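You operate a simulated robot arm through the tools that you are given. There is no shell and no other tool. Be economical: measure what you need, move in short steps, check, and stop when the job is done.

You are at the controls of a simulated two-armed robot. One attempt, no reset.

JOB
Pick up the blue binder with one hand, pass it to the other hand and put it on the bench fifty-seven.

It is judged by the outcome, as a careful person would: the job done as asked, and still so three seconds after it is handed in. It fails if anything else is knocked over, pushed out of place, dropped, spilled or broken.

ROBOT AND FRAMES
Two 7-joint arms with two-finger parallel grippers on one trunk, on a base that drives. Base frame: it is fixed to the floor where the robot stands at the start and does not move with it; the origin is under the middle of the robot, x ahead of it, y to its left, z up. Readings come in m, degrees, newtons and seconds.
The left shoulder is at the start at [0.05, 0.168, 1.032], the right one opposite. Each reaches about 0.79 m from its shoulder. Places, roughly: bench fifty-seven [-3.6, 0.9, 0.8]. Payload 1.57 kg a hand.
Tool frame (each hand has its own): the origin (TCP) lies between the finger pads and is the grasp point; the fingertips stand 0.03 m ahead of it; z points along the fingers, y is the line along which they close. The gripper opens to 0.08 m. The fingers are 0.017 m wide and 0.012 m thick; the gripper's body (0.04 by 0.082 m) begins 0.08 m behind the TCP.
Orientation is that of the tool frame in the base frame, as a unit quaternion [w, x, y, z]. With the fingers straight down and closing along the base's y, the tool's x points along the base's -x, its y along +y and its z along -z.

CONTROLS
- The arms move only by the tool step_arm. It takes "left_steps", "right_steps" or both (then of equal length, played together; a hand with none holds still); each is a list of rows, each a list of 7 numbers: the shift along the base's x, y, z in m, then the turn, a rotation vector about the base's x, y, z in degrees, then the finger opening in m, from 0 to 0.08. In form: [[dx, dy, dz, wx, wy, wz, claw], ...]. A call has 1 to 8 rows; each row shifts and turns the commanded pose from where the row before left it. A row lasts 0.2 s, in which the tool goes at most 0.05 m and 8.6 degrees; a call with a longer step from one row to the next is refused whole, and so is a gripper value outside its range. A pose out of reach is approached as far as the arm can. The call stops where the force on the tool passes 40 N (or 10 N more than at its start, if that is more) or the arm is blocked; 0.2 s more then pass. The fingers move at their own pace (about 0.045 m/s each) and stop on an object; they squeeze with about 35 N. The grip force told is the motor's: it shows also when the fingers shut on nothing. Time passes only in rows, and 0.2 s behind the last, so rows that do not move let the fingers close. It gives the time, the measured TCP pose, the force on the tool (base axes), the opening and the grip force at its end, in the units of the frame above (readings bear some noise), with the torque about the TCP (base axes, N m) and any sound that the robot's microphone picked up.
- Cameras (640 x 400 px; columns grow to the right, rows downward): "scene" is now at [0.1195, -0.003, 1.3082]; the picture's right is [-0.05, -1.00, 0.00], its down [0.15, -0.01, -0.99] and it looks along [0.99, -0.05, 0.15] (base axes); focal length 214 px, centre (320, 200). "left" rides on the left gripper at [0.072, 0.007, -0.122] in its tool frame; the picture's right is [-0.09, 1.00, 0.00], its down [-0.84, -0.08, -0.54] and it looks along [-0.54, -0.05, 0.84] (tool axes); focal length 238 px, centre (320, 200). "right" rides on the right gripper at [0.072, -0.007, -0.122] in its tool frame; the picture's right is [0.09, 1.00, 0.00], its down [-0.84, 0.08, -0.54] and it looks along [-0.54, 0.05, 0.84] (tool axes); focal length 238 px, centre (320, 200). There is no depth. A picture from a camera that has moved, and an enlarged one, comes with that camera's place and axes in the base frame and with its lens. The place of the scene camera against the robot may be out by one fixed shift of up to 0.012 m in any direction.
- snapshot(camera): a new picture of that camera. It takes no simulated time.
- lift_body(by): slides the trunk up (or, below 0, down) by that many m; the arms and the scene camera ride with it, the base frame stays. It gives what a move gives, with no picture.
- steer(legs): drives the robot by 1 to 6 legs, each [ahead, left, turn to the left] in m, m and degrees, along the robot's own axes; the way and the turn of a leg run together, so that a leg with both is an arc; at most 1.5 m and 180 degrees a leg. The arms and the cameras ride along, it lands a little off, and it stops where it bumps. It gives what a move gives.
- turn_head(pan, tilt): turns the head with the scene camera to pan (to the left, within 80 degrees either way) and tilt (down, from -29 to 69), counted from straight ahead of the robot. It gives what a move gives.
- close_up(camera, box): a new picture of the part [left, top, right, bottom] of that camera's present view, enlarged. It takes no simulated time.
- job_done(): hands the job in; it is judged then, once.

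Go step by step. Nothing tells you exact positions but the pictures and the camera data: compare them with the known pose of the tool, close in by small moves and look again before you grip or let go. The budget is 120 turns and 108 pictures, counting those below and the enlarged ones. Unless the task says otherwise, let go and move clear before handing in, and close with one line.

The tools are called after "Call:" as a command line: name --argument value ..., lists and objects as JSON in quotes. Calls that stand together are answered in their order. step_arm: Moves the arms, as the interface text tells. Its arguments: {"type":"object","properties":{"left_steps":{"type":"array","items":{"type":"array","items":{"type":"number"}}},"right_steps":{"type":"array","items":{"type":"array","items":{"type":"number"}}}},"required":[]} The other tools are called the same way: lift_body (by) slides the trunk up or down; steer (legs) drives the base; turn_head (pan, tilt) turns the head that bears the scene camera; snapshot (camera) takes a picture; close_up (camera, box) takes an enlarged picture of a part of a camera's view; job_done () hands the job in.

At the start:

```text
t: 0.0
left_position: [0.2561, 0.1227, 1.1507]
left_tool_rot: [-0.001, 0.0, 1.0, 0.0]
left_wrist_force: [-0.4, 0.6, -0.2]
left_wrist_torque: [-0.02, 0.03, 0.0]
left_width: 0.0801
left_finger_force: 0.1
right_position: [0.2651, -0.1028, 1.1496]
right_tool_rot: [0.0, -0.001, 1.0, 0.0]
right_wrist_force: [0.3, 0.3, 0.2]
right_wrist_torque: [0.02, 0.01, -0.04]
right_width: 0.08
right_finger_force: 0.1
trunk travel left (down, up): [-0.2, 0.243]
robot x, y, heading: [0.0025, -0.0005, 0.1]
head pan, tilt: [-2.6, -8.6]
```

scene: 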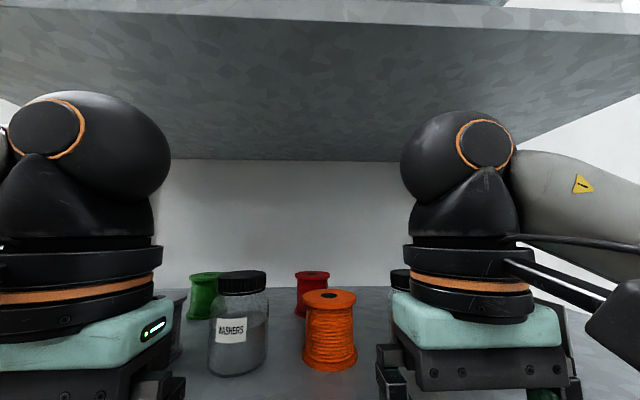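
right: 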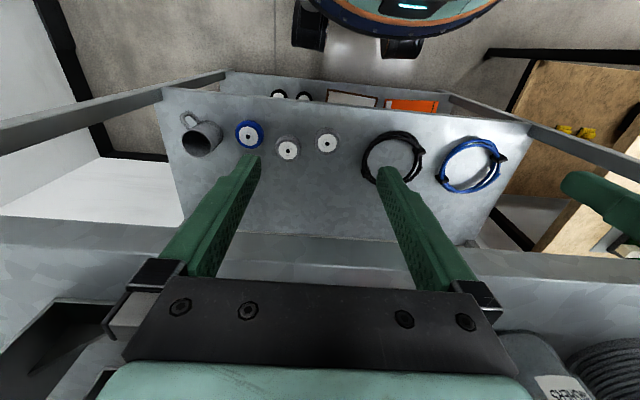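
left: 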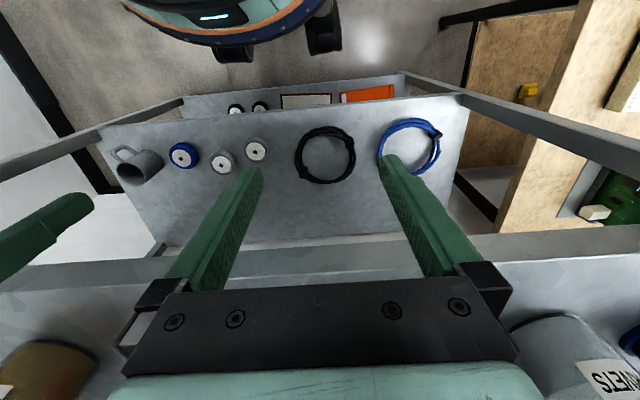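

I see a rack right in front of me, with jars and spools on one shelf and mugs, tape and cables on the one below. The binder isn't in view yet, so I'll look around with the head.

Call:
turn_head --pan 0 --tilt 45

Call:
snapshot --camera "scene"

Call:
turn_head --pan 70 --tilt 20

Call:
snapshot --camera "scene"

Call:
turn_head --pan -70 --tilt 20

Call:
snapshot --camera "scene"

```text
t: 1.2
left_position: [0.2573, 0.1223, 1.1498]
left_tool_rot: [0.0, 0.0, 1.0, 0.001]
left_wrist_force: [-0.1, 0.2, 0.6]
left_wrist_torque: [-0.02, 0.03, 0.02]
left_width: 0.0799
left_finger_force: 0.0
right_position: [0.2648, -0.1022, 1.1498]
right_tool_rot: [0.0, 0.001, 1.0, 0.0]
right_wrist_force: [0.1, -0.4, 0.2]
right_wrist_torque: [0.0, -0.03, -0.01]
right_width: 0.08
right_finger_force: 0.1
trunk travel left (down, up): [-0.2, 0.243]
robot x, y, heading: [-0.0028, -0.0037, -0.3]
head pan, tilt: [0.0, 45.0]
```

```text
104 pictures are left
camera scene: at [0.1156, 0.0009, 1.2241], right [0.0, -1.0, 0.0], down [-0.71, 0.0, -0.71], along [0.71, 0.0, -0.71], focal length 214 px, centre (320, 200)
```

scene: 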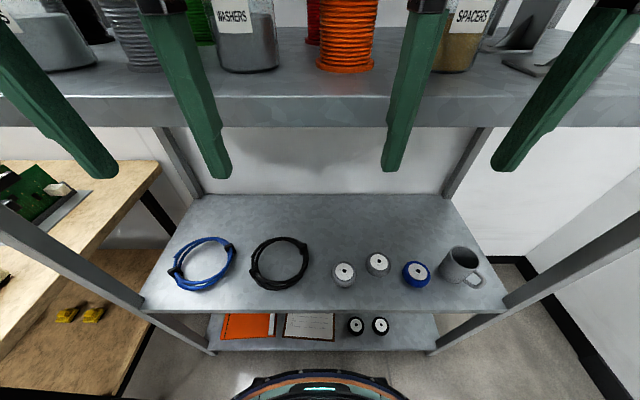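

```text
t: 2.6
left_position: [0.2562, 0.1228, 1.1498]
left_tool_rot: [0.0, 0.0, 1.0, 0.0]
left_wrist_force: [0.7, -0.2, -0.3]
left_wrist_torque: [0.03, 0.02, -0.02]
left_width: 0.08
left_finger_force: 0.0
right_position: [0.2683, -0.1017, 1.1532]
right_tool_rot: [-0.002, 0.008, 1.0, 0.006]
right_wrist_force: [41.3, 24.9, 74.6]
right_wrist_torque: [-3.53, 11.47, -1.76]
right_width: 0.0801
right_finger_force: 0.1
trunk travel left (down, up): [-0.2, 0.243]
robot x, y, heading: [0.001, -0.0002, -0.2]
head pan, tilt: [70.0, 20.0]
```

```text
103 pictures are left
camera scene: at [0.118, 0.0237, 1.2354], right [0.26, -0.96, 0.0], down [-0.58, -0.16, -0.8], along [0.77, 0.21, -0.61], focal length 214 px, centre (320, 200)
```

scene: 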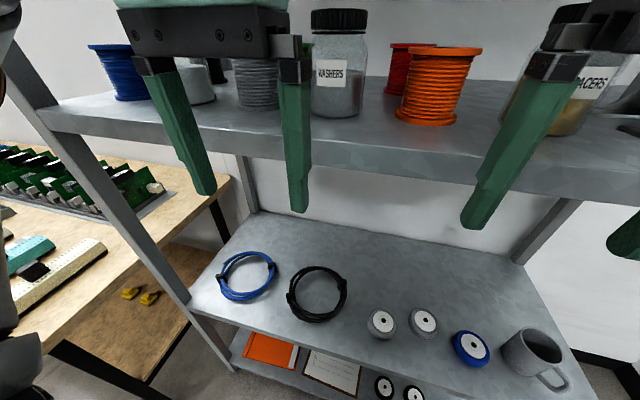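

```text
t: 4.9
left_position: [0.2568, 0.1229, 1.1505]
left_tool_rot: [0.0, 0.001, 1.0, 0.0]
left_wrist_force: [0.2, -1.0, 0.2]
left_wrist_torque: [-0.02, -0.02, -0.02]
left_width: 0.0799
left_finger_force: 0.0
right_position: [0.2653, -0.1023, 1.1506]
right_tool_rot: [0.0, 0.0, 1.0, 0.001]
right_wrist_force: [0.7, -0.7, -0.5]
right_wrist_torque: [0.02, 0.0, 0.01]
right_width: 0.08
right_finger_force: 0.1
trunk travel left (down, up): [-0.2, 0.243]
robot x, y, heading: [-0.0032, 0.0021, 0.2]
head pan, tilt: [-70.0, 20.0]
```

```text
102 pictures are left
camera scene: at [0.0662, -0.0866, 1.2627], right [-0.94, -0.34, 0.0], down [-0.12, 0.32, -0.94], along [0.32, -0.88, -0.34], focal length 214 px, centre (320, 200)
```

scene: 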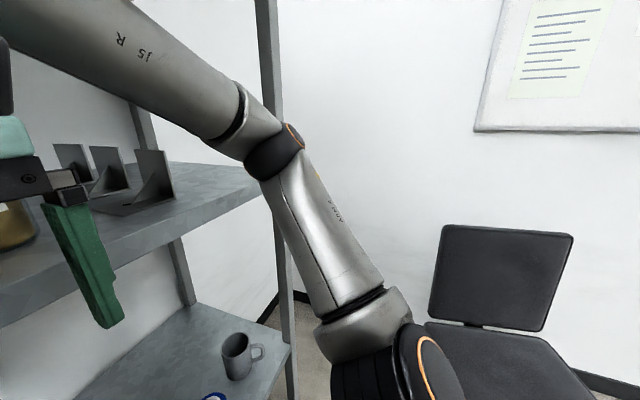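

The pan-left view doesn't match the commanded pan, and the wrist force spiked briefly before returning to normal. I'll try panning left again at a different tilt.

Call:
turn_head --pan 75 --tilt 15

Call:
snapshot --camera "scene"

```text
t: 7.2
left_position: [0.2571, 0.1226, 1.1496]
left_tool_rot: [0.0, 0.0, 1.0, -0.001]
left_wrist_force: [0.1, 0.3, -0.4]
left_wrist_torque: [-0.01, -0.01, 0.03]
left_width: 0.0802
left_finger_force: 0.0
right_position: [0.2682, -0.1027, 1.1495]
right_tool_rot: [-0.003, 0.005, 1.0, 0.001]
right_wrist_force: [62.9, 10.2, 10.3]
right_wrist_torque: [-1.42, 9.5, -0.8]
right_width: 0.0801
right_finger_force: 0.1
trunk travel left (down, up): [-0.2, 0.243]
robot x, y, heading: [0.0012, -0.004, 0.2]
head pan, tilt: [75.0, 15.0]
```

```text
101 pictures are left
camera scene: at [0.1224, 0.0319, 1.2707], right [0.33, -0.94, 0.0], down [-0.25, -0.09, -0.97], along [0.91, 0.32, -0.26], focal length 214 px, centre (320, 200)
```

scene: 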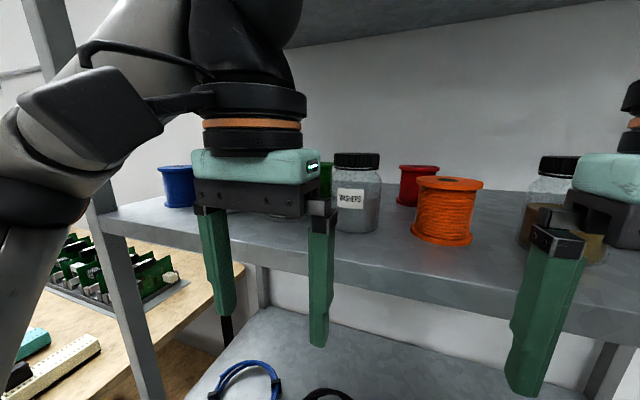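

The head touches the raised arm when it pans left, so I'll centre it, back away from the rack, and look again from there.

Call:
turn_head --pan 0 --tilt 10

Call:
steer --legs '[[-0.6, 0, 0]]'

Call:
snapshot --camera "scene"

```text
t: 8.6
left_position: [0.2559, 0.1226, 1.1497]
left_tool_rot: [0.0, 0.0, 1.0, 0.0]
left_wrist_force: [0.0, -0.6, -0.4]
left_wrist_torque: [-0.02, 0.0, 0.0]
left_width: 0.0798
left_finger_force: 0.1
right_position: [0.2646, -0.103, 1.1505]
right_tool_rot: [-0.001, -0.001, 1.0, 0.0]
right_wrist_force: [0.4, 0.3, -0.1]
right_wrist_torque: [0.03, -0.03, -0.03]
right_width: 0.0799
right_finger_force: 0.0
trunk travel left (down, up): [-0.2, 0.243]
robot x, y, heading: [-0.0027, -0.0001, -0.1]
head pan, tilt: [0.0, 10.0]
```

```text
t: 12.0
left_position: [-0.337, 0.1227, 1.1506]
left_tool_rot: [-0.001, 0.001, 1.0, -0.001]
left_wrist_force: [-0.1, -0.3, 0.4]
left_wrist_torque: [-0.02, -0.01, -0.01]
left_width: 0.0801
left_finger_force: 0.1
right_position: [-0.3265, -0.1029, 1.1501]
right_tool_rot: [0.0, 0.0, 1.0, 0.0]
right_wrist_force: [0.5, -0.5, -0.3]
right_wrist_torque: [0.01, 0.03, 0.03]
right_width: 0.0799
right_finger_force: 0.1
trunk travel left (down, up): [-0.2, 0.243]
robot x, y, heading: [-0.5913, -0.0024, -0.3]
head pan, tilt: [0.0, 10.0]
```

```text
100 pictures are left
camera scene: at [-0.4659, 0.0008, 1.2791], right [0.0, -1.0, 0.0], down [-0.17, 0.0, -0.98], along [0.98, 0.0, -0.17], focal length 214 px, centre (320, 200)
```

scene: 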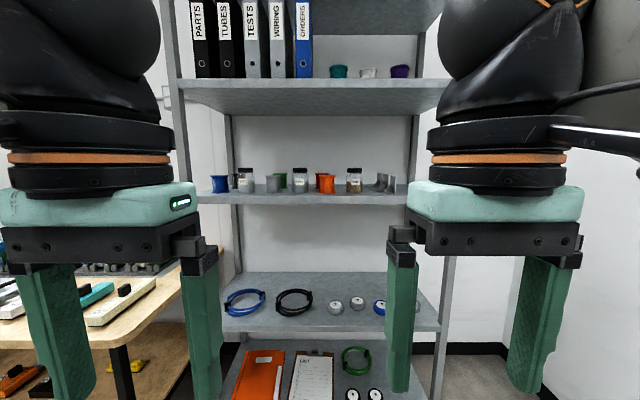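

The blue binder "ORDERS" stands at the right end of a row of binders on the upper shelf, whose top I put at z≈1.56. I'll raise the trunk to look straight at it.

Call:
lift_body --by 0.24

Call:
turn_head --pan 0 --tilt -5

Call:
snapshot --camera "scene"

Call:
close_up --camera "scene" --box '[180, 80, 420, 230]'

```text
t: 14.5
left_position: [-0.3363, 0.1235, 1.3904]
left_tool_rot: [0.0, 0.0, 1.0, 0.0]
left_wrist_force: [-0.3, 0.7, 0.5]
left_wrist_torque: [-0.02, -0.03, -0.01]
left_width: 0.0799
left_finger_force: 0.1
right_position: [-0.328, -0.103, 1.3904]
right_tool_rot: [0.001, 0.0, 1.0, 0.0]
right_wrist_force: [-0.1, 0.9, -0.5]
right_wrist_torque: [0.01, -0.02, 0.03]
right_width: 0.0799
right_finger_force: 0.0
trunk travel left (down, up): [-0.44, 0.003]
robot x, y, heading: [-0.5956, -0.0005, -0.1]
head pan, tilt: [0.0, 10.0]
```

```text
t: 15.2
left_position: [-0.3357, 0.1226, 1.3898]
left_tool_rot: [0.001, 0.0, 1.0, -0.001]
left_wrist_force: [0.6, -0.6, 0.9]
left_wrist_torque: [0.02, -0.02, -0.04]
left_width: 0.08
left_finger_force: 0.1
right_position: [-0.3276, -0.1036, 1.3898]
right_tool_rot: [0.0, 0.0, 1.0, 0.0]
right_wrist_force: [-0.3, -0.3, -0.9]
right_wrist_torque: [-0.02, -0.01, -0.02]
right_width: 0.0799
right_finger_force: 0.1
trunk travel left (down, up): [-0.44, 0.003]
robot x, y, heading: [-0.5937, -0.0006, -0.0]
head pan, tilt: [0.0, -5.0]
```

```text
99 pictures are left
camera scene: at [-0.4711, 0.0008, 1.5427], right [0.0, -1.0, 0.0], down [0.09, 0.0, -1.0], along [1.0, 0.0, 0.09], focal length 214 px, centre (320, 200)
```

scene: 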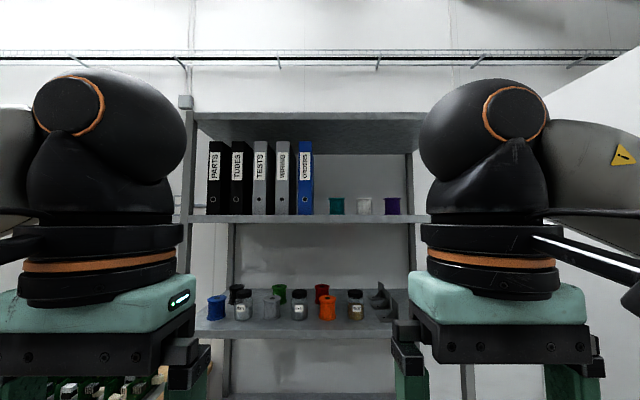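

```text
2.67 times, centred on (300, 155) of scene
camera zoom: at [-0.4711, 0.0008, 1.5427], right [0.0, -1.0, 0.0], down [0.09, 0.0, -1.0], along [1.0, 0.0, 0.09], focal length 572 px, centre (373, 320)
```

zoom: 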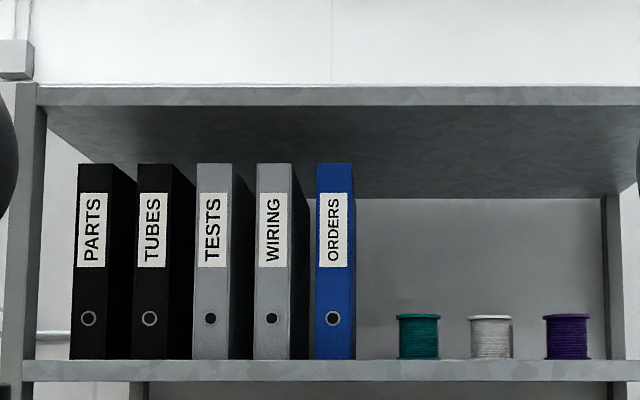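

The binder spine is about 0.053 m wide at y≈0.05, with a gap of about 3 cm to its neighbour, so fingers pointing forward will fit on either side. I'll move the left hand aside and turn the right hand to point forward.

Call:
step_arm --right_steps '[[0.03, 0, 0.025, 0, -8.2, 0, 0.08], [0.03, 0, 0.025, 0, -8.2, 0, 0.08], [0.03, 0, 0.025, 0, -8.2, 0, 0.08], [0.03, 0, 0.025, 0, -8.2, 0, 0.08], [0.03, 0, 0.025, 0, -8.2, 0, 0.08], [0.03, 0, 0.025, 0, -8.2, 0, 0.08]]' --left_steps '[[0, 0.025, 0, 0, 0, 0, 0.08], [0, 0.025, 0, 0, 0, 0, 0.08], [0, 0.025, 0, 0, 0, 0, 0.08], [0, 0.025, 0, 0, 0, 0, 0.08], [0, 0.025, 0, 0, 0, 0, 0.08], [0, 0.025, 0, 0, 0, 0, 0.08]]'

Call:
step_arm --right_steps '[[0.03, 0, 0.025, 0, -8.2, 0, 0.08], [0.03, 0, 0.025, 0, -8.2, 0, 0.08], [0.03, 0, 0.025, 0, -8.2, 0, 0.08], [0.03, 0, 0.025, 0, -8.2, 0, 0.08], [0.03, 0, 0.02, 0, -8.0, 0, 0.08], [0, 0, 0, 0, 0, 0, 0.075]]'

Call:
snapshot --camera "scene"

Call:
snapshot --camera "right"

```text
t: 16.6
left_position: [-0.3309, 0.268, 1.3847]
left_tool_rot: [0.0, -0.001, 1.0, -0.001]
left_wrist_force: [-0.4, -1.1, -0.1]
left_wrist_torque: [0.01, -0.04, 0.01]
left_width: 0.08
left_finger_force: 0.1
left hand out of reach, approached as far as the arm can: row 6
right_position: [-0.1465, -0.1037, 1.5389]
right_tool_rot: [0.417, -0.001, 0.909, 0.0]
right_wrist_force: [-0.7, 0.6, -0.1]
right_wrist_torque: [-0.01, 0.01, -0.01]
right_width: 0.0799
right_finger_force: 0.0
trunk travel left (down, up): [-0.44, 0.003]
robot x, y, heading: [-0.5924, 0.0011, 0.1]
head pan, tilt: [0.0, -5.0]
```

```text
t: 18.1
left_position: [-0.3316, 0.2676, 1.3861]
left_tool_rot: [0.0, 0.001, 1.0, -0.001]
left_wrist_force: [0.0, 0.3, 0.9]
left_wrist_torque: [0.01, -0.02, -0.01]
left_width: 0.0802
left_finger_force: 0.1
right_position: [0.0027, -0.103, 1.6593]
right_tool_rot: [0.707, 0.0, 0.707, 0.0]
right_wrist_force: [-0.3, 0.3, 0.1]
right_wrist_torque: [0.0, 0.0, 0.0]
right_width: 0.0751
right_finger_force: 0.1
trunk travel left (down, up): [-0.44, 0.003]
robot x, y, heading: [-0.5946, -0.0006, 0.0]
head pan, tilt: [0.0, -5.0]
```

```text
97 pictures are left
camera scene: at [-0.4717, 0.0007, 1.5428], right [0.0, -1.0, 0.0], down [0.09, 0.0, -1.0], along [1.0, 0.0, 0.09], focal length 214 px, centre (320, 200)
```

scene: 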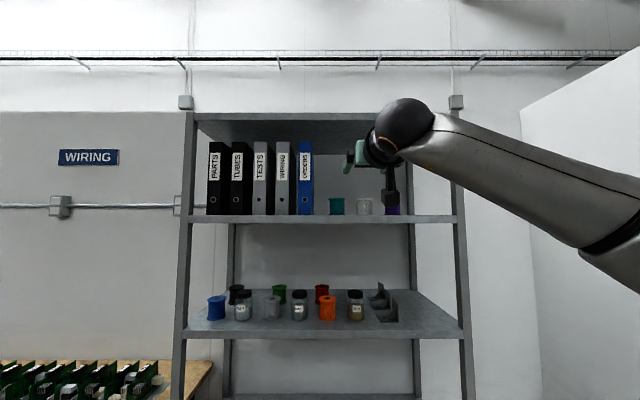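

```text
96 pictures are left
camera right: at [-0.1204, -0.1088, 1.5877], right [0.0, 1.0, -0.09], down [-0.54, 0.08, 0.84], along [0.84, 0.05, 0.54], focal length 238 px, centre (320, 200)
```

right: 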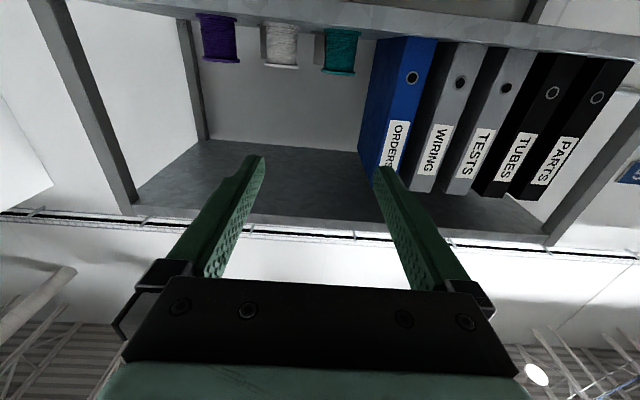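

The spine's front plane is at x≈0.35 and y≈0.054. I'll line the right hand up with it in y, pull it back a little, then drive closer.

Call:
step_arm --right_steps '[[-0.02, 0.03, 0, 0, 0, 0, 0.075], [-0.02, 0.03, 0, 0, 0, 0, 0.075], [-0.02, 0.03, 0, 0, 0, 0, 0.075], [-0.02, 0.03, 0, 0, 0, 0, 0.075], [-0.02, 0.037, 0, 0, 0, 0, 0.075]]'

Call:
steer --legs '[[0.36, 0, 0]]'

Call:
snapshot --camera "right"

Call:
snapshot --camera "scene"

```text
t: 19.2
left_position: [-0.3315, 0.2683, 1.3846]
left_tool_rot: [0.001, 0.0, 1.0, -0.001]
left_wrist_force: [-0.2, 0.5, -0.5]
left_wrist_torque: [-0.05, 0.0, 0.0]
left_width: 0.08
left_finger_force: 0.1
right_position: [-0.0976, 0.057, 1.6613]
right_tool_rot: [0.707, 0.0, 0.707, 0.0]
right_wrist_force: [0.3, 0.8, -0.5]
right_wrist_torque: [0.01, 0.03, 0.02]
right_width: 0.0749
right_finger_force: 0.1
trunk travel left (down, up): [-0.44, 0.003]
robot x, y, heading: [-0.5942, -0.0013, 0.3]
head pan, tilt: [0.0, -5.0]
```

```text
t: 21.6
left_position: [0.0288, 0.2684, 1.3856]
left_tool_rot: [0.0, 0.0, 1.0, 0.0]
left_wrist_force: [0.3, 0.0, 0.4]
left_wrist_torque: [-0.02, 0.03, 0.0]
left_width: 0.08
left_finger_force: 0.1
right_position: [0.2643, 0.0571, 1.6587]
right_tool_rot: [0.707, -0.001, 0.707, 0.001]
right_wrist_force: [0.3, 0.1, -0.6]
right_wrist_torque: [0.02, 0.0, 0.01]
right_width: 0.075
right_finger_force: 0.1
trunk travel left (down, up): [-0.44, 0.003]
robot x, y, heading: [-0.2309, 0.0004, -0.2]
head pan, tilt: [0.0, -5.0]
```

```text
95 pictures are left
camera right: at [0.1412, 0.05, 1.5885], right [0.0, 1.0, -0.09], down [-0.54, 0.08, 0.84], along [0.84, 0.05, 0.54], focal length 238 px, centre (320, 200)
```

right: 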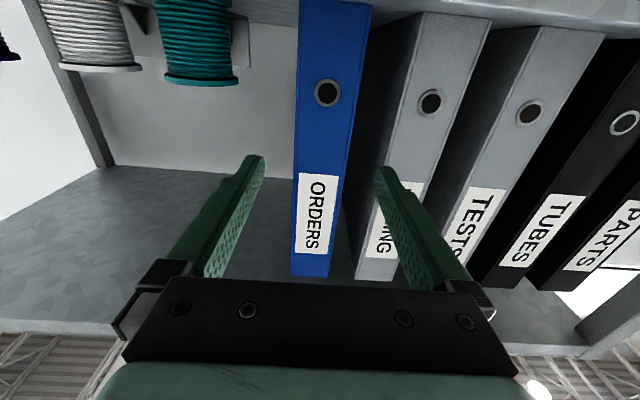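

```text
94 pictures are left
camera scene: at [-0.1099, 0.0016, 1.5427], right [0.0, -1.0, 0.0], down [0.09, 0.0, -1.0], along [1.0, 0.0, 0.09], focal length 214 px, centre (320, 200)
```

scene: 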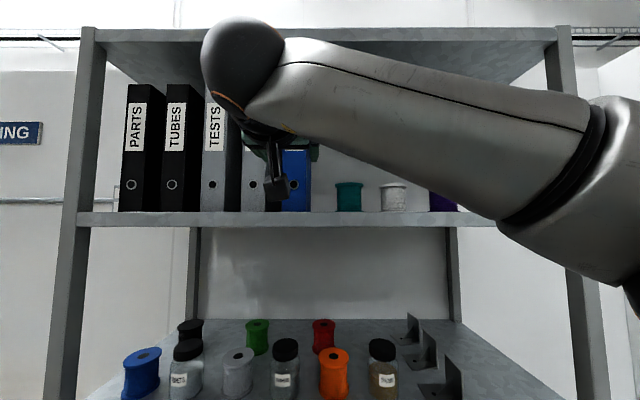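

The binder's centre is at y≈0.058 with edges at about 0.034 and 0.083; WIRING starts at about 0.12. The hand at 0.057 fits between them, so I'll advance 0.10 m and look again.

Call:
step_arm --right_steps '[[0.025, 0, 0.002, 0, 0, 0, 0.075], [0.025, 0, 0.002, 0, 0, 0, 0.075], [0.025, 0, 0.002, 0, 0, 0, 0.075], [0.025, 0, 0.002, 0, 0, 0, 0.075]]'

Call:
snapshot --camera "right"

```text
t: 22.6
left_position: [0.0279, 0.2675, 1.3851]
left_tool_rot: [-0.001, -0.001, 1.0, -0.001]
left_wrist_force: [0.1, -0.5, -0.2]
left_wrist_torque: [0.04, -0.02, -0.01]
left_width: 0.0797
left_finger_force: 0.1
right_position: [0.3495, 0.044, 1.67]
right_tool_rot: [0.709, 0.005, 0.705, 0.003]
right_wrist_force: [0.4, 0.8, 0.3]
right_wrist_torque: [0.0, 0.0, 0.11]
right_width: 0.0764
right_finger_force: 0.3
right hand out of reach, approached as far as the arm can: row 4
trunk travel left (down, up): [-0.44, 0.003]
robot x, y, heading: [-0.2308, 0.0, -0.1]
head pan, tilt: [0.0, -5.0]
```

```text
93 pictures are left
camera right: at [0.2273, 0.0389, 1.5975], right [0.0, 1.0, -0.08], down [-0.55, 0.07, 0.83], along [0.84, 0.04, 0.54], focal length 238 px, centre (320, 200)
```

right: 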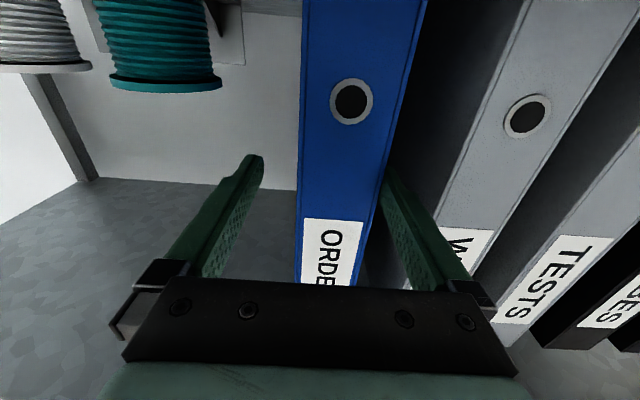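

The right arm hit its reach limit and drifted, so the left finger is lightly touching the binder. I'll back straight out, drive 0.11 m closer and try again.

Call:
step_arm --right_steps '[[-0.04, 0, -0.002, 0, 0, 0, 0.075], [-0.035, 0, -0.004, 0, 0, 0, 0.075], [-0.035, 0, -0.004, 0, 0, 0, 0.075], [-0.035, 0, -0.004, 0, 0, 0, 0.075], [-0.03, 0, 0, 0, 0, 0, 0.075]]'

Call:
steer --legs '[[0.11, 0, 0]]'

Call:
snapshot --camera "right"

```text
t: 23.8
left_position: [0.0267, 0.267, 1.3842]
left_tool_rot: [0.0, -0.001, 1.0, 0.0]
left_wrist_force: [-0.1, -0.1, -0.6]
left_wrist_torque: [-0.02, -0.01, 0.03]
left_width: 0.0797
left_finger_force: 0.1
right_position: [0.1725, 0.0533, 1.6495]
right_tool_rot: [0.707, 0.0, 0.707, 0.0]
right_wrist_force: [0.7, -0.8, -1.0]
right_wrist_torque: [0.04, 0.02, 0.01]
right_width: 0.0751
right_finger_force: 0.0
trunk travel left (down, up): [-0.44, 0.003]
robot x, y, heading: [-0.2316, -0.0013, 0.1]
head pan, tilt: [0.0, -5.0]
```

```text
t: 25.0
left_position: [0.1373, 0.2684, 1.3863]
left_tool_rot: [0.0, -0.001, 1.0, 0.0]
left_wrist_force: [-0.8, 0.0, 0.2]
left_wrist_torque: [0.02, 0.02, 0.0]
left_width: 0.0798
left_finger_force: 0.0
right_position: [0.2836, 0.0536, 1.6484]
right_tool_rot: [0.707, 0.0, 0.707, 0.0]
right_wrist_force: [0.8, 0.0, -0.4]
right_wrist_torque: [0.04, -0.06, -0.03]
right_width: 0.075
right_finger_force: 0.0
trunk travel left (down, up): [-0.44, 0.003]
robot x, y, heading: [-0.1171, 0.0015, 0.1]
head pan, tilt: [0.0, -5.0]
```

```text
92 pictures are left
camera right: at [0.1613, 0.0467, 1.5783], right [0.0, 1.0, -0.09], down [-0.54, 0.08, 0.84], along [0.84, 0.05, 0.54], focal length 238 px, centre (320, 200)
```

right: 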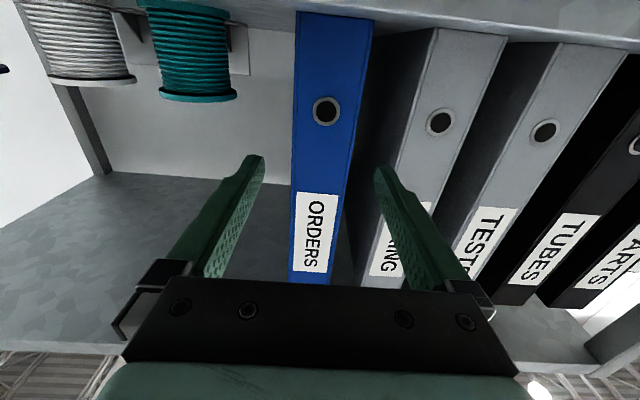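

Now the binder centre reads y≈0.055 with the hand at 0.054. I'll advance in two stages.

Call:
step_arm --right_steps '[[0.02, 0.002, 0.002, 0, 0, 0, 0.075], [0.02, 0, 0.002, 0, 0, 0, 0.075], [0.02, 0, 0.002, 0, 0, 0, 0.075], [0.02, 0, 0.002, 0, 0, 0, 0.075]]'

Call:
snapshot --camera "right"

```text
t: 26.0
left_position: [0.1369, 0.2679, 1.3863]
left_tool_rot: [0.0, -0.001, 1.0, -0.001]
left_wrist_force: [-0.4, 1.0, 0.5]
left_wrist_torque: [-0.03, 0.01, -0.01]
left_width: 0.0799
left_finger_force: 0.1
right_position: [0.3634, 0.0548, 1.658]
right_tool_rot: [0.707, -0.001, 0.707, 0.0]
right_wrist_force: [0.3, 0.2, 0.1]
right_wrist_torque: [-0.01, 0.02, 0.0]
right_width: 0.0751
right_finger_force: 0.0
trunk travel left (down, up): [-0.44, 0.003]
robot x, y, heading: [-0.122, 0.005, 0.1]
head pan, tilt: [0.0, -5.0]
```

```text
91 pictures are left
camera right: at [0.2418, 0.0486, 1.5862], right [0.0, 1.0, -0.09], down [-0.54, 0.08, 0.84], along [0.84, 0.05, 0.54], focal length 238 px, centre (320, 200)
```

right: 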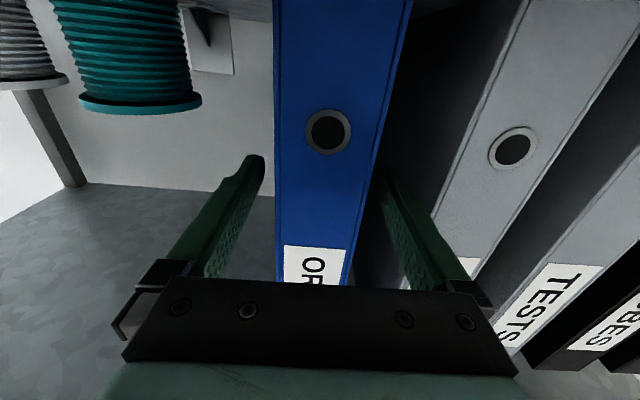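

Both fingers straddle the spine cleanly. I'll advance a bit more and close.

Call:
step_arm --right_steps '[[0.015, 0, 0, 0, 0, 0, 0.075], [0.015, 0, 0, 0, 0, 0, 0.075], [0.015, 0, 0, 0, 0, 0, 0.075]]'

Call:
snapshot --camera "right"

```text
t: 26.8
left_position: [0.1379, 0.2687, 1.3859]
left_tool_rot: [0.0, -0.002, 1.0, 0.0]
left_wrist_force: [0.0, 0.1, -0.3]
left_wrist_torque: [0.03, 0.01, 0.04]
left_width: 0.0801
left_finger_force: 0.1
right_position: [0.408, 0.0545, 1.6575]
right_tool_rot: [0.707, -0.001, 0.707, 0.0]
right_wrist_force: [0.1, 0.7, 0.0]
right_wrist_torque: [0.0, -0.01, 0.01]
right_width: 0.0749
right_finger_force: 0.1
trunk travel left (down, up): [-0.44, 0.003]
robot x, y, heading: [-0.1202, 0.0014, 0.0]
head pan, tilt: [0.0, -5.0]
```

```text
90 pictures are left
camera right: at [0.2867, 0.0483, 1.5858], right [0.0, 1.0, -0.09], down [-0.54, 0.08, 0.84], along [0.84, 0.05, 0.54], focal length 238 px, centre (320, 200)
```

right: 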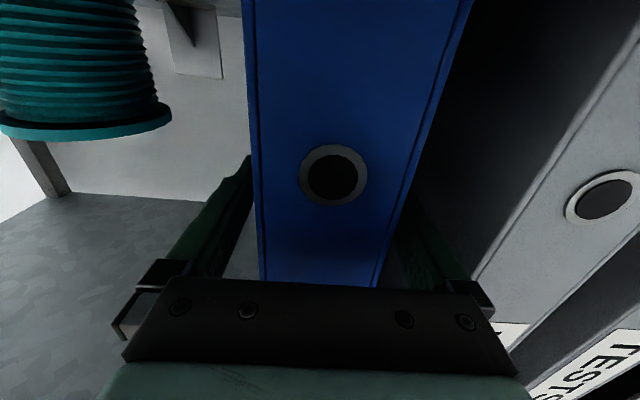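

The depth looks good, so I'll close the gripper.

Call:
step_arm --right_steps '[[0, 0, 0, 0, 0, 0, 0.06], [0, 0, 0, 0, 0, 0, 0.045], [0, 0, 0, 0, 0, 0, 0.04], [0, 0, 0, 0, 0, 0, 0.04]]'

Call:
step_arm --right_steps '[[0, 0, 0.01, 0, 0, 0, 0.035], [0, 0, 0.01, 0, 0, 0, 0.035], [0, 0, 0, 0, 0, 0, 0.035]]'

Call:
snapshot --camera "right"

Call:
snapshot --camera "scene"

```text
t: 27.8
left_position: [0.1374, 0.2693, 1.3856]
left_tool_rot: [0.001, -0.002, 1.0, -0.001]
left_wrist_force: [-0.6, 0.7, 0.3]
left_wrist_torque: [0.03, -0.04, 0.0]
left_width: 0.0801
left_finger_force: 0.1
right_position: [0.4079, 0.0564, 1.6575]
right_tool_rot: [0.707, -0.001, 0.707, 0.001]
right_wrist_force: [0.1, 0.7, -0.2]
right_wrist_torque: [0.06, -0.21, 0.35]
right_width: 0.0522
right_finger_force: 35.5
trunk travel left (down, up): [-0.44, 0.003]
robot x, y, heading: [-0.1221, 0.0025, -0.0]
head pan, tilt: [0.0, -5.0]
```

```text
t: 28.6
left_position: [0.1393, 0.2681, 1.3857]
left_tool_rot: [0.0, -0.001, 1.0, -0.001]
left_wrist_force: [-0.5, -0.2, 0.3]
left_wrist_torque: [0.01, -0.02, 0.0]
left_width: 0.0801
left_finger_force: 0.1
right_position: [0.4105, 0.0534, 1.6766]
right_tool_rot: [0.707, -0.001, 0.708, 0.0]
right_wrist_force: [0.2, 0.2, -6.4]
right_wrist_torque: [0.01, 0.51, 0.03]
right_width: 0.0518
right_finger_force: 34.9
trunk travel left (down, up): [-0.44, 0.003]
robot x, y, heading: [-0.124, 0.0008, 0.3]
head pan, tilt: [0.0, -5.0]
```

```text
89 pictures are left
camera right: at [0.2871, 0.0484, 1.6057], right [0.0, 1.0, -0.09], down [-0.54, 0.08, 0.84], along [0.84, 0.05, 0.54], focal length 238 px, centre (320, 200)
```

right: 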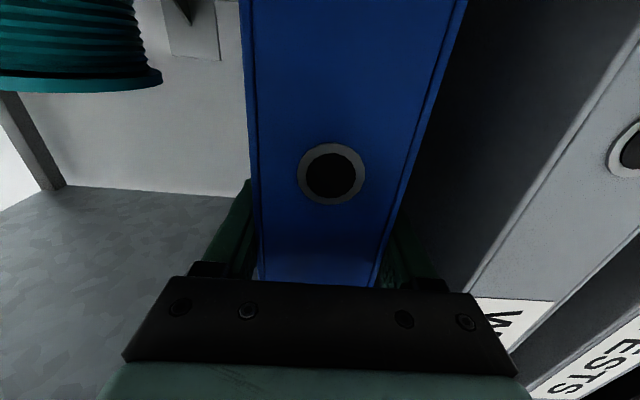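

```text
88 pictures are left
camera scene: at [0.0002, 0.0017, 1.5426], right [0.0, -1.0, 0.0], down [0.09, 0.0, -1.0], along [1.0, 0.0, 0.09], focal length 214 px, centre (320, 200)
```

scene: 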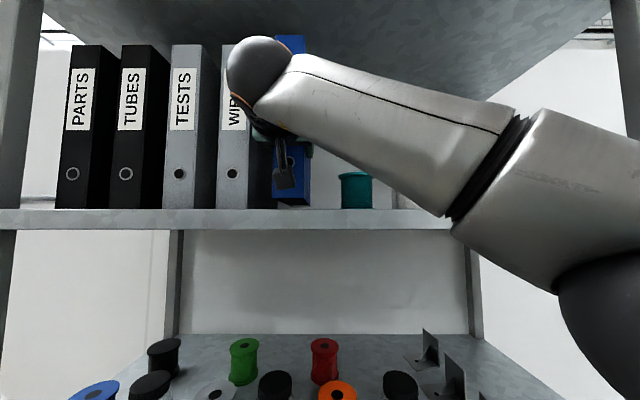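

The binder is gripped and lifted 2 cm, weighs about 0.65 kg and isn't slipping. I'll back straight out of the rack.

Call:
steer --legs '[[-0.5, 0, 0]]'

Call:
snapshot --camera "scene"

Call:
snapshot --camera "right"

```text
t: 31.5
left_position: [-0.3592, 0.267, 1.3847]
left_tool_rot: [-0.001, 0.0, 1.0, -0.001]
left_wrist_force: [0.6, 1.0, 0.4]
left_wrist_torque: [0.0, 0.01, -0.02]
left_width: 0.08
left_finger_force: 0.0
right_position: [-0.0877, 0.0527, 1.6766]
right_tool_rot: [0.707, 0.0, 0.707, 0.0]
right_wrist_force: [-0.7, 0.0, -6.7]
right_wrist_torque: [0.0, 0.49, -0.01]
right_width: 0.0518
right_finger_force: 35.4
trunk travel left (down, up): [-0.44, 0.003]
robot x, y, heading: [-0.6179, -0.0021, 0.2]
head pan, tilt: [0.0, -5.0]
```

```text
87 pictures are left
camera scene: at [-0.4984, 0.001, 1.5427], right [0.0, -1.0, 0.0], down [0.09, 0.0, -1.0], along [1.0, 0.0, 0.09], focal length 214 px, centre (320, 200)
```

scene: 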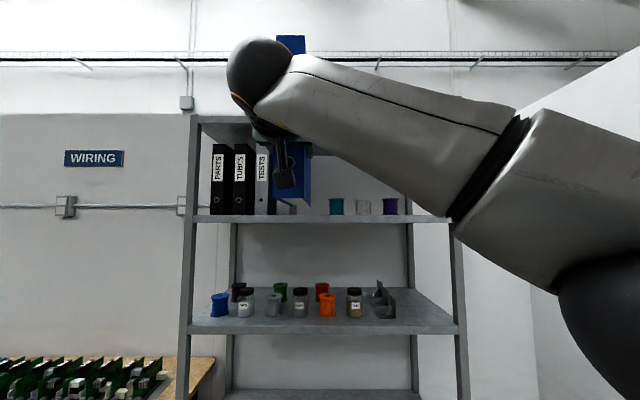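

```text
86 pictures are left
camera right: at [-0.2112, 0.0471, 1.6058], right [0.0, 1.0, -0.09], down [-0.54, 0.08, 0.84], along [0.84, 0.05, 0.54], focal length 238 px, centre (320, 200)
```

right: 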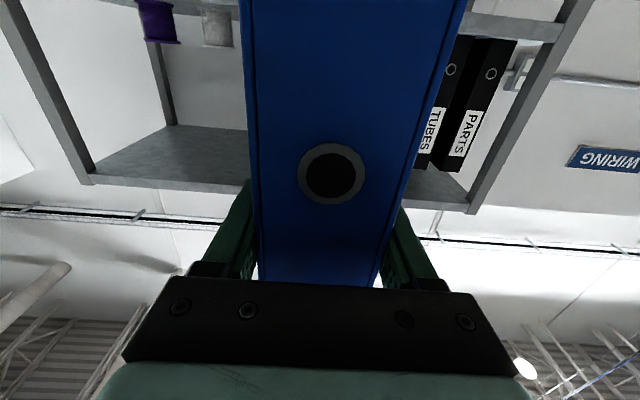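

The binder is clear of the rack and the other binders still stand. For the handover I'll lower the right hand and turn it about 60° left, so the left hand can take the binder's top edge from above.

Call:
step_arm --right_steps '[[-0.008, -0.011, -0.0305, 0, 0, 4.3, 0.035], [-0.008, -0.011, -0.0305, 0, 0, 4.3, 0.035], [-0.008, -0.011, -0.0305, 0, 0, 4.3, 0.035], [-0.008, -0.011, -0.0305, 0, 0, 4.3, 0.035], [-0.008, -0.011, -0.0305, 0, 0, 4.3, 0.035], [-0.008, -0.011, -0.0305, 0, 0, 4.3, 0.035], [-0.008, -0.011, -0.0305, 0, 0, 4.3, 0.035]]'

Call:
step_arm --right_steps '[[-0.008, -0.011, -0.0305, 0, 0, 4.3, 0.035], [-0.008, -0.011, -0.0305, 0, 0, 4.3, 0.035], [-0.008, -0.011, -0.0305, 0, 0, 4.3, 0.035], [-0.008, -0.011, -0.0305, 0, 0, 4.3, 0.035], [-0.008, -0.011, -0.0305, 0, 0, 4.3, 0.035], [-0.008, -0.011, -0.0305, 0, 0, 4.3, 0.035], [-0.008, -0.011, -0.0305, 0, 0, 4.2, 0.035]]'

Call:
turn_head --pan 0 --tilt 30

Call:
snapshot --camera "scene"

```text
t: 33.1
left_position: [-0.3586, 0.2656, 1.3853]
left_tool_rot: [0.0, 0.0, 1.0, 0.0]
left_wrist_force: [0.2, 0.0, -0.3]
left_wrist_torque: [0.02, -0.01, -0.01]
left_width: 0.0801
left_finger_force: 0.1
right_position: [-0.1457, -0.0247, 1.4626]
right_tool_rot: [0.683, -0.183, 0.683, 0.184]
right_wrist_force: [0.0, 0.5, -6.7]
right_wrist_torque: [-0.26, 0.42, 0.01]
right_width: 0.0518
right_finger_force: 34.8
trunk travel left (down, up): [-0.44, 0.003]
robot x, y, heading: [-0.6209, 0.0026, -0.1]
head pan, tilt: [0.0, -5.0]
```

```text
t: 34.7
left_position: [-0.3594, 0.2673, 1.3849]
left_tool_rot: [0.0, -0.001, 1.0, 0.0]
left_wrist_force: [-0.5, 0.8, 0.0]
left_wrist_torque: [-0.02, 0.0, -0.03]
left_width: 0.0801
left_finger_force: 0.1
right_position: [-0.2009, -0.101, 1.2505]
right_tool_rot: [0.612, -0.354, 0.613, 0.352]
right_wrist_force: [0.4, 0.5, -6.9]
right_wrist_torque: [-0.43, 0.27, 0.01]
right_width: 0.0519
right_finger_force: 35.2
trunk travel left (down, up): [-0.44, 0.003]
robot x, y, heading: [-0.6207, 0.0029, -0.0]
head pan, tilt: [0.0, -5.0]
```

```text
t: 35.7
left_position: [-0.3597, 0.2678, 1.384]
left_tool_rot: [0.0, 0.0, 1.0, -0.001]
left_wrist_force: [0.3, -0.9, -0.6]
left_wrist_torque: [-0.01, -0.04, 0.0]
left_width: 0.0799
left_finger_force: 0.0
right_position: [-0.2015, -0.1007, 1.251]
right_tool_rot: [0.611, -0.354, 0.613, 0.354]
right_wrist_force: [0.8, -0.5, -7.0]
right_wrist_torque: [-0.46, 0.25, 0.02]
right_width: 0.0518
right_finger_force: 35.7
trunk travel left (down, up): [-0.44, 0.003]
robot x, y, heading: [-0.621, -0.0026, 0.1]
head pan, tilt: [0.0, 30.0]
```

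```text
85 pictures are left
camera scene: at [-0.4954, 0.0009, 1.4867], right [0.0, -1.0, 0.0], down [-0.5, 0.0, -0.87], along [0.87, 0.0, -0.5], focal length 214 px, centre (320, 200)
```

scene: 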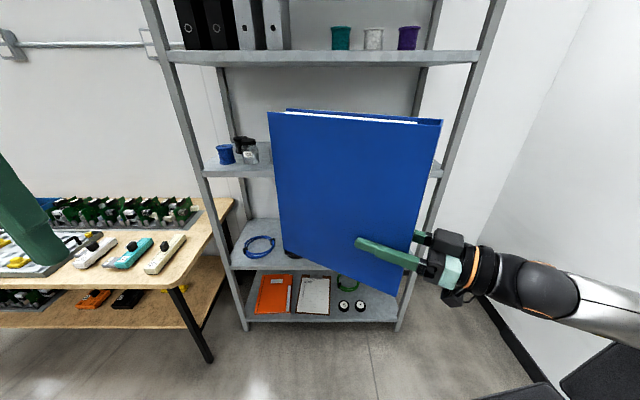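

The handover pose looks fine: the binder is upright and about 0.26 m deep. I'll lower it a little more and bring it toward the middle so the left arm can reach over the top, and turn the left hand +60° to match.

Call:
step_arm --right_steps '[[-0.003, 0.01, -0.022, 0, 0, 0, 0.035], [-0.003, 0.01, -0.022, 0, 0, 0, 0.035], [-0.003, 0.01, -0.022, 0, 0, 0, 0.035], [-0.003, 0.01, -0.022, 0, 0, 0, 0.035], [-0.003, 0.01, -0.022, 0, 0, 0, 0.035], [-0.003, 0.01, -0.022, 0, 0, 0, 0.035], [0, 0, 0, 0, 0, 0, 0.035], [0, 0, 0, 0, 0, 0, 0.035]]' --left_steps '[[0, 0, 0.005, 0, 0, 7.5, 0.08], [0, 0, 0.005, 0, 0, 7.5, 0.08], [0, 0, 0.005, 0, 0, 7.5, 0.08], [0, 0, 0.005, 0, 0, 7.5, 0.08], [0, 0, 0, 0, 0, 7.5, 0.08], [0, 0, 0, 0, 0, 7.5, 0.08], [0, 0, 0, 0, 0, 7.5, 0.08], [0, 0, 0, 0, 0, 7.5, 0.08]]'

Call:
snapshot --camera "scene"

Call:
snapshot --camera "left"

```text
t: 37.5
left_position: [-0.3531, 0.2588, 1.3969]
left_tool_rot: [0.001, -0.502, 0.865, -0.001]
left_wrist_force: [0.4, 0.2, 0.0]
left_wrist_torque: [0.04, 0.0, 0.01]
left_width: 0.0801
left_finger_force: 0.1
left hand out of reach, approached as far as the arm can: row 1, 3, 4
right_position: [-0.2195, -0.0408, 1.1177]
right_tool_rot: [0.61, -0.356, 0.612, 0.355]
right_wrist_force: [0.6, -0.3, -7.9]
right_wrist_torque: [-0.43, 0.23, 0.03]
right_width: 0.0518
right_finger_force: 35.2
trunk travel left (down, up): [-0.44, 0.003]
robot x, y, heading: [-0.6214, 0.0006, 0.1]
head pan, tilt: [0.0, 30.0]
```

```text
84 pictures are left
camera scene: at [-0.4954, 0.001, 1.4866], right [0.0, -1.0, 0.0], down [-0.5, 0.0, -0.87], along [0.87, 0.0, -0.5], focal length 214 px, centre (320, 200)
```

scene: 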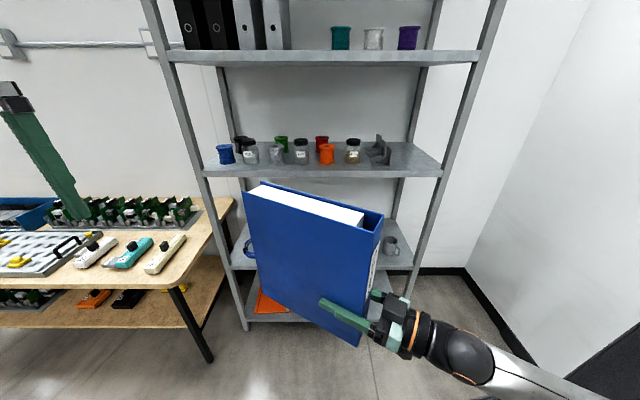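

```text
83 pictures are left
camera left: at [-0.3947, 0.2003, 1.5199], right [-0.82, 0.57, 0.0], down [0.48, 0.69, 0.54], along [0.31, 0.44, -0.84], focal length 238 px, centre (320, 200)
```

left: 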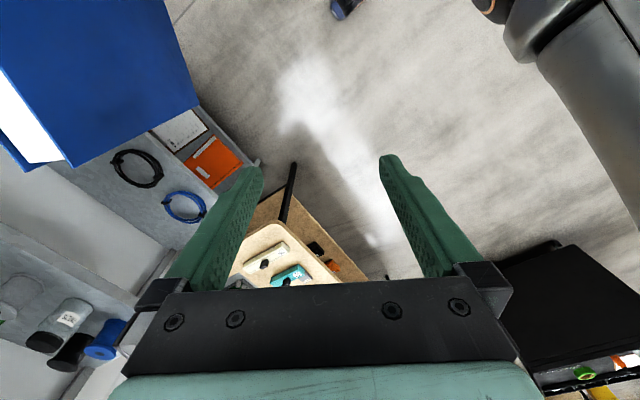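

The binder top is now at z≈1.293, and the left-hand grip point above its centre is about (-0.185, 0.02). I'll bring the left hand over it.

Call:
step_arm --left_steps '[[0.023, -0.034, 0, 0, 0, 0, 0.08], [0.023, -0.034, 0, 0, 0, 0, 0.08], [0.023, -0.034, 0, 0, 0, 0, 0.08], [0.023, -0.034, 0, 0, 0, 0, 0.08], [0.023, -0.034, 0, 0, 0, 0, 0.08], [0.023, -0.034, 0, 0, 0, 0, 0.08], [0.023, -0.034, 0, 0, 0, 0, 0.08]]'

Call:
snapshot --camera "left"

Call:
snapshot --camera "scene"

```text
t: 39.1
left_position: [-0.1924, 0.019, 1.3981]
left_tool_rot: [0.0, -0.5, 0.866, 0.0]
left_wrist_force: [-0.1, -0.2, 0.0]
left_wrist_torque: [0.0, 0.01, 0.01]
left_width: 0.0803
left_finger_force: 0.2
right_position: [-0.2183, -0.041, 1.1181]
right_tool_rot: [0.612, -0.354, 0.613, 0.354]
right_wrist_force: [0.8, -1.0, -7.4]
right_wrist_torque: [-0.44, 0.24, 0.02]
right_width: 0.0516
right_finger_force: 35.5
trunk travel left (down, up): [-0.44, 0.003]
robot x, y, heading: [-0.6216, 0.0003, 0.0]
head pan, tilt: [0.0, 30.0]
```

```text
82 pictures are left
camera left: at [-0.2341, -0.0396, 1.5195], right [-0.82, 0.58, 0.0], down [0.49, 0.69, 0.54], along [0.31, 0.44, -0.84], focal length 238 px, centre (320, 200)
```

left: 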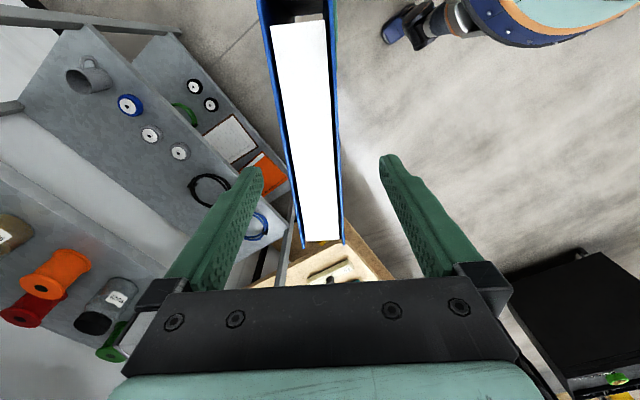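

```text
81 pictures are left
camera scene: at [-0.4951, -0.0008, 1.4865], right [0.0, -1.0, 0.0], down [-0.5, 0.0, -0.87], along [0.87, 0.0, -0.5], focal length 214 px, centre (320, 200)
```

scene: 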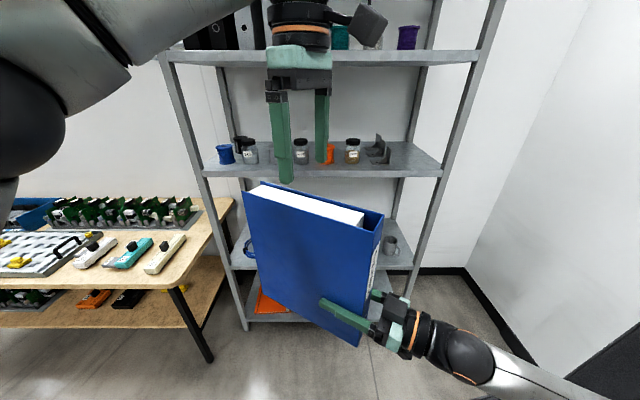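

The geometry agrees with my estimates, so I only need a 7 mm correction sideways. I'll descend in two stages, checking partway.

Call:
step_arm --left_steps '[[0.0066, -0.0038, -0.02, 0, 0, 0, 0.08], [0, 0, -0.025, 0, 0, 0, 0.08], [0, 0, -0.02, 0, 0, 0, 0.08]]'

Call:
snapshot --camera "left"

```text
t: 39.9
left_position: [-0.1856, 0.0174, 1.3329]
left_tool_rot: [0.0, -0.501, 0.866, -0.001]
left_wrist_force: [0.2, -0.7, 0.9]
left_wrist_torque: [-0.01, 0.03, 0.0]
left_width: 0.0798
left_finger_force: 0.0
right_position: [-0.2182, -0.0411, 1.1181]
right_tool_rot: [0.612, -0.354, 0.613, 0.354]
right_wrist_force: [-0.4, 0.5, -6.9]
right_wrist_torque: [-0.48, 0.21, 0.02]
right_width: 0.0518
right_finger_force: 35.3
trunk travel left (down, up): [-0.44, 0.003]
robot x, y, heading: [-0.6235, 0.0023, -0.1]
head pan, tilt: [0.0, 30.0]
```

```text
80 pictures are left
camera left: at [-0.2272, -0.0414, 1.4553], right [-0.82, 0.58, 0.0], down [0.48, 0.69, 0.54], along [0.31, 0.44, -0.84], focal length 238 px, centre (320, 200)
```

left: 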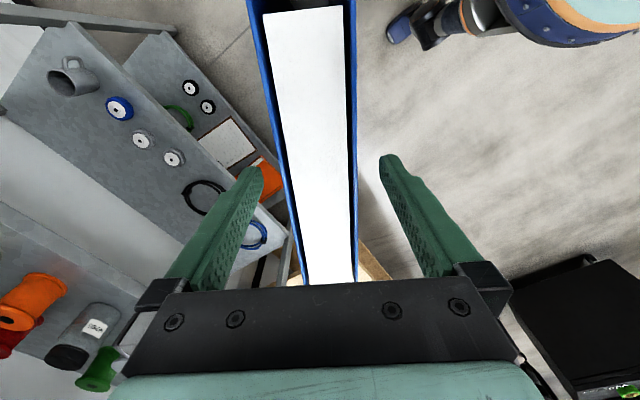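

The binder is centred between the fingers, so I'll descend 0.085 m and look before gripping.

Call:
step_arm --left_steps '[[0, 0, -0.02, 0, 0, 0, 0.08], [0, 0, -0.02, 0, 0, 0, 0.08], [0, 0, -0.02, 0, 0, 0, 0.08], [0, 0, -0.025, 0, 0, 0, 0.08]]'

Call:
snapshot --camera "left"

Call:
snapshot --camera "scene"

```text
t: 40.9
left_position: [-0.1841, 0.0187, 1.2466]
left_tool_rot: [0.0, -0.501, 0.866, 0.0]
left_wrist_force: [0.0, -0.2, 0.3]
left_wrist_torque: [0.02, 0.01, -0.01]
left_width: 0.08
left_finger_force: 0.0
right_position: [-0.2185, -0.0407, 1.1179]
right_tool_rot: [0.611, -0.354, 0.613, 0.353]
right_wrist_force: [0.8, -0.1, -6.7]
right_wrist_torque: [-0.47, 0.27, -0.01]
right_width: 0.0522
right_finger_force: 35.0
trunk travel left (down, up): [-0.44, 0.003]
robot x, y, heading: [-0.6237, -0.0011, 0.0]
head pan, tilt: [0.0, 30.0]
```

```text
79 pictures are left
camera left: at [-0.2269, -0.0406, 1.3696], right [-0.82, 0.58, 0.0], down [0.48, 0.69, 0.54], along [0.31, 0.44, -0.84], focal length 238 px, centre (320, 200)
```

left: 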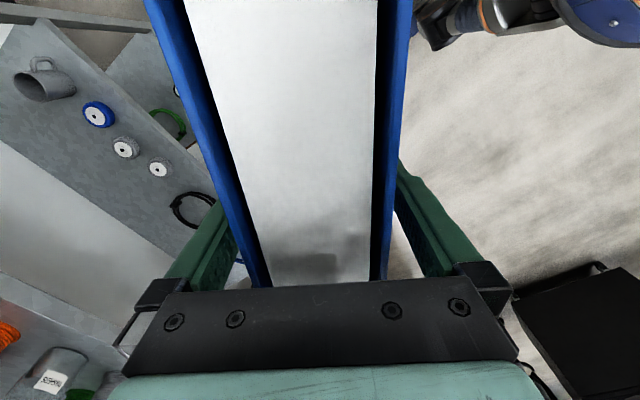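

```text
78 pictures are left
camera scene: at [-0.4951, 0.001, 1.4866], right [0.0, -1.0, 0.0], down [-0.5, 0.0, -0.87], along [0.87, 0.0, -0.5], focal length 214 px, centre (320, 200)
```

scene: 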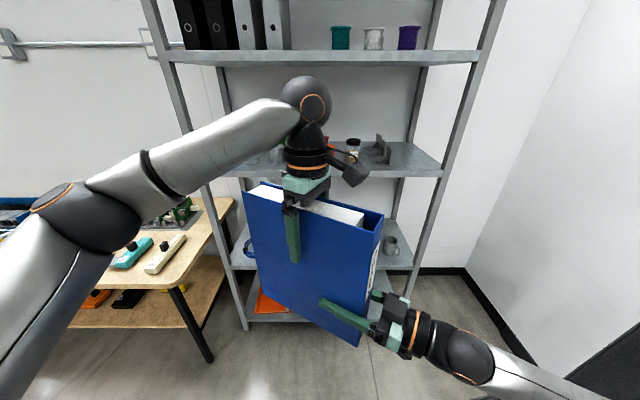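

The left fingers straddle the top edge. I'll close the left grip while the right holds.

Call:
step_arm --left_steps '[[0, 0, 0, 0, 0, 0, 0.06], [0, 0, 0, 0, 0, 0, 0.045], [0, 0, 0, 0, 0, 0, 0.035], [0, 0, 0, 0, 0, 0, 0.035], [0, 0, 0, 0, 0, 0, 0.035]]'

```text
t: 42.1
left_position: [-0.1855, 0.0175, 1.2489]
left_tool_rot: [0.001, -0.501, 0.865, 0.0]
left_wrist_force: [3.5, -1.4, -0.3]
left_wrist_torque: [0.0, 0.09, 0.2]
left_width: 0.0516
left_finger_force: 34.9
right_position: [-0.2198, -0.041, 1.1185]
right_tool_rot: [0.612, -0.355, 0.612, 0.354]
right_wrist_force: [-3.0, 1.8, -6.7]
right_wrist_torque: [-0.7, -0.25, 0.03]
right_width: 0.052
right_finger_force: 35.0
trunk travel left (down, up): [-0.44, 0.003]
robot x, y, heading: [-0.6207, -0.004, -0.0]
head pan, tilt: [0.0, 30.0]
```

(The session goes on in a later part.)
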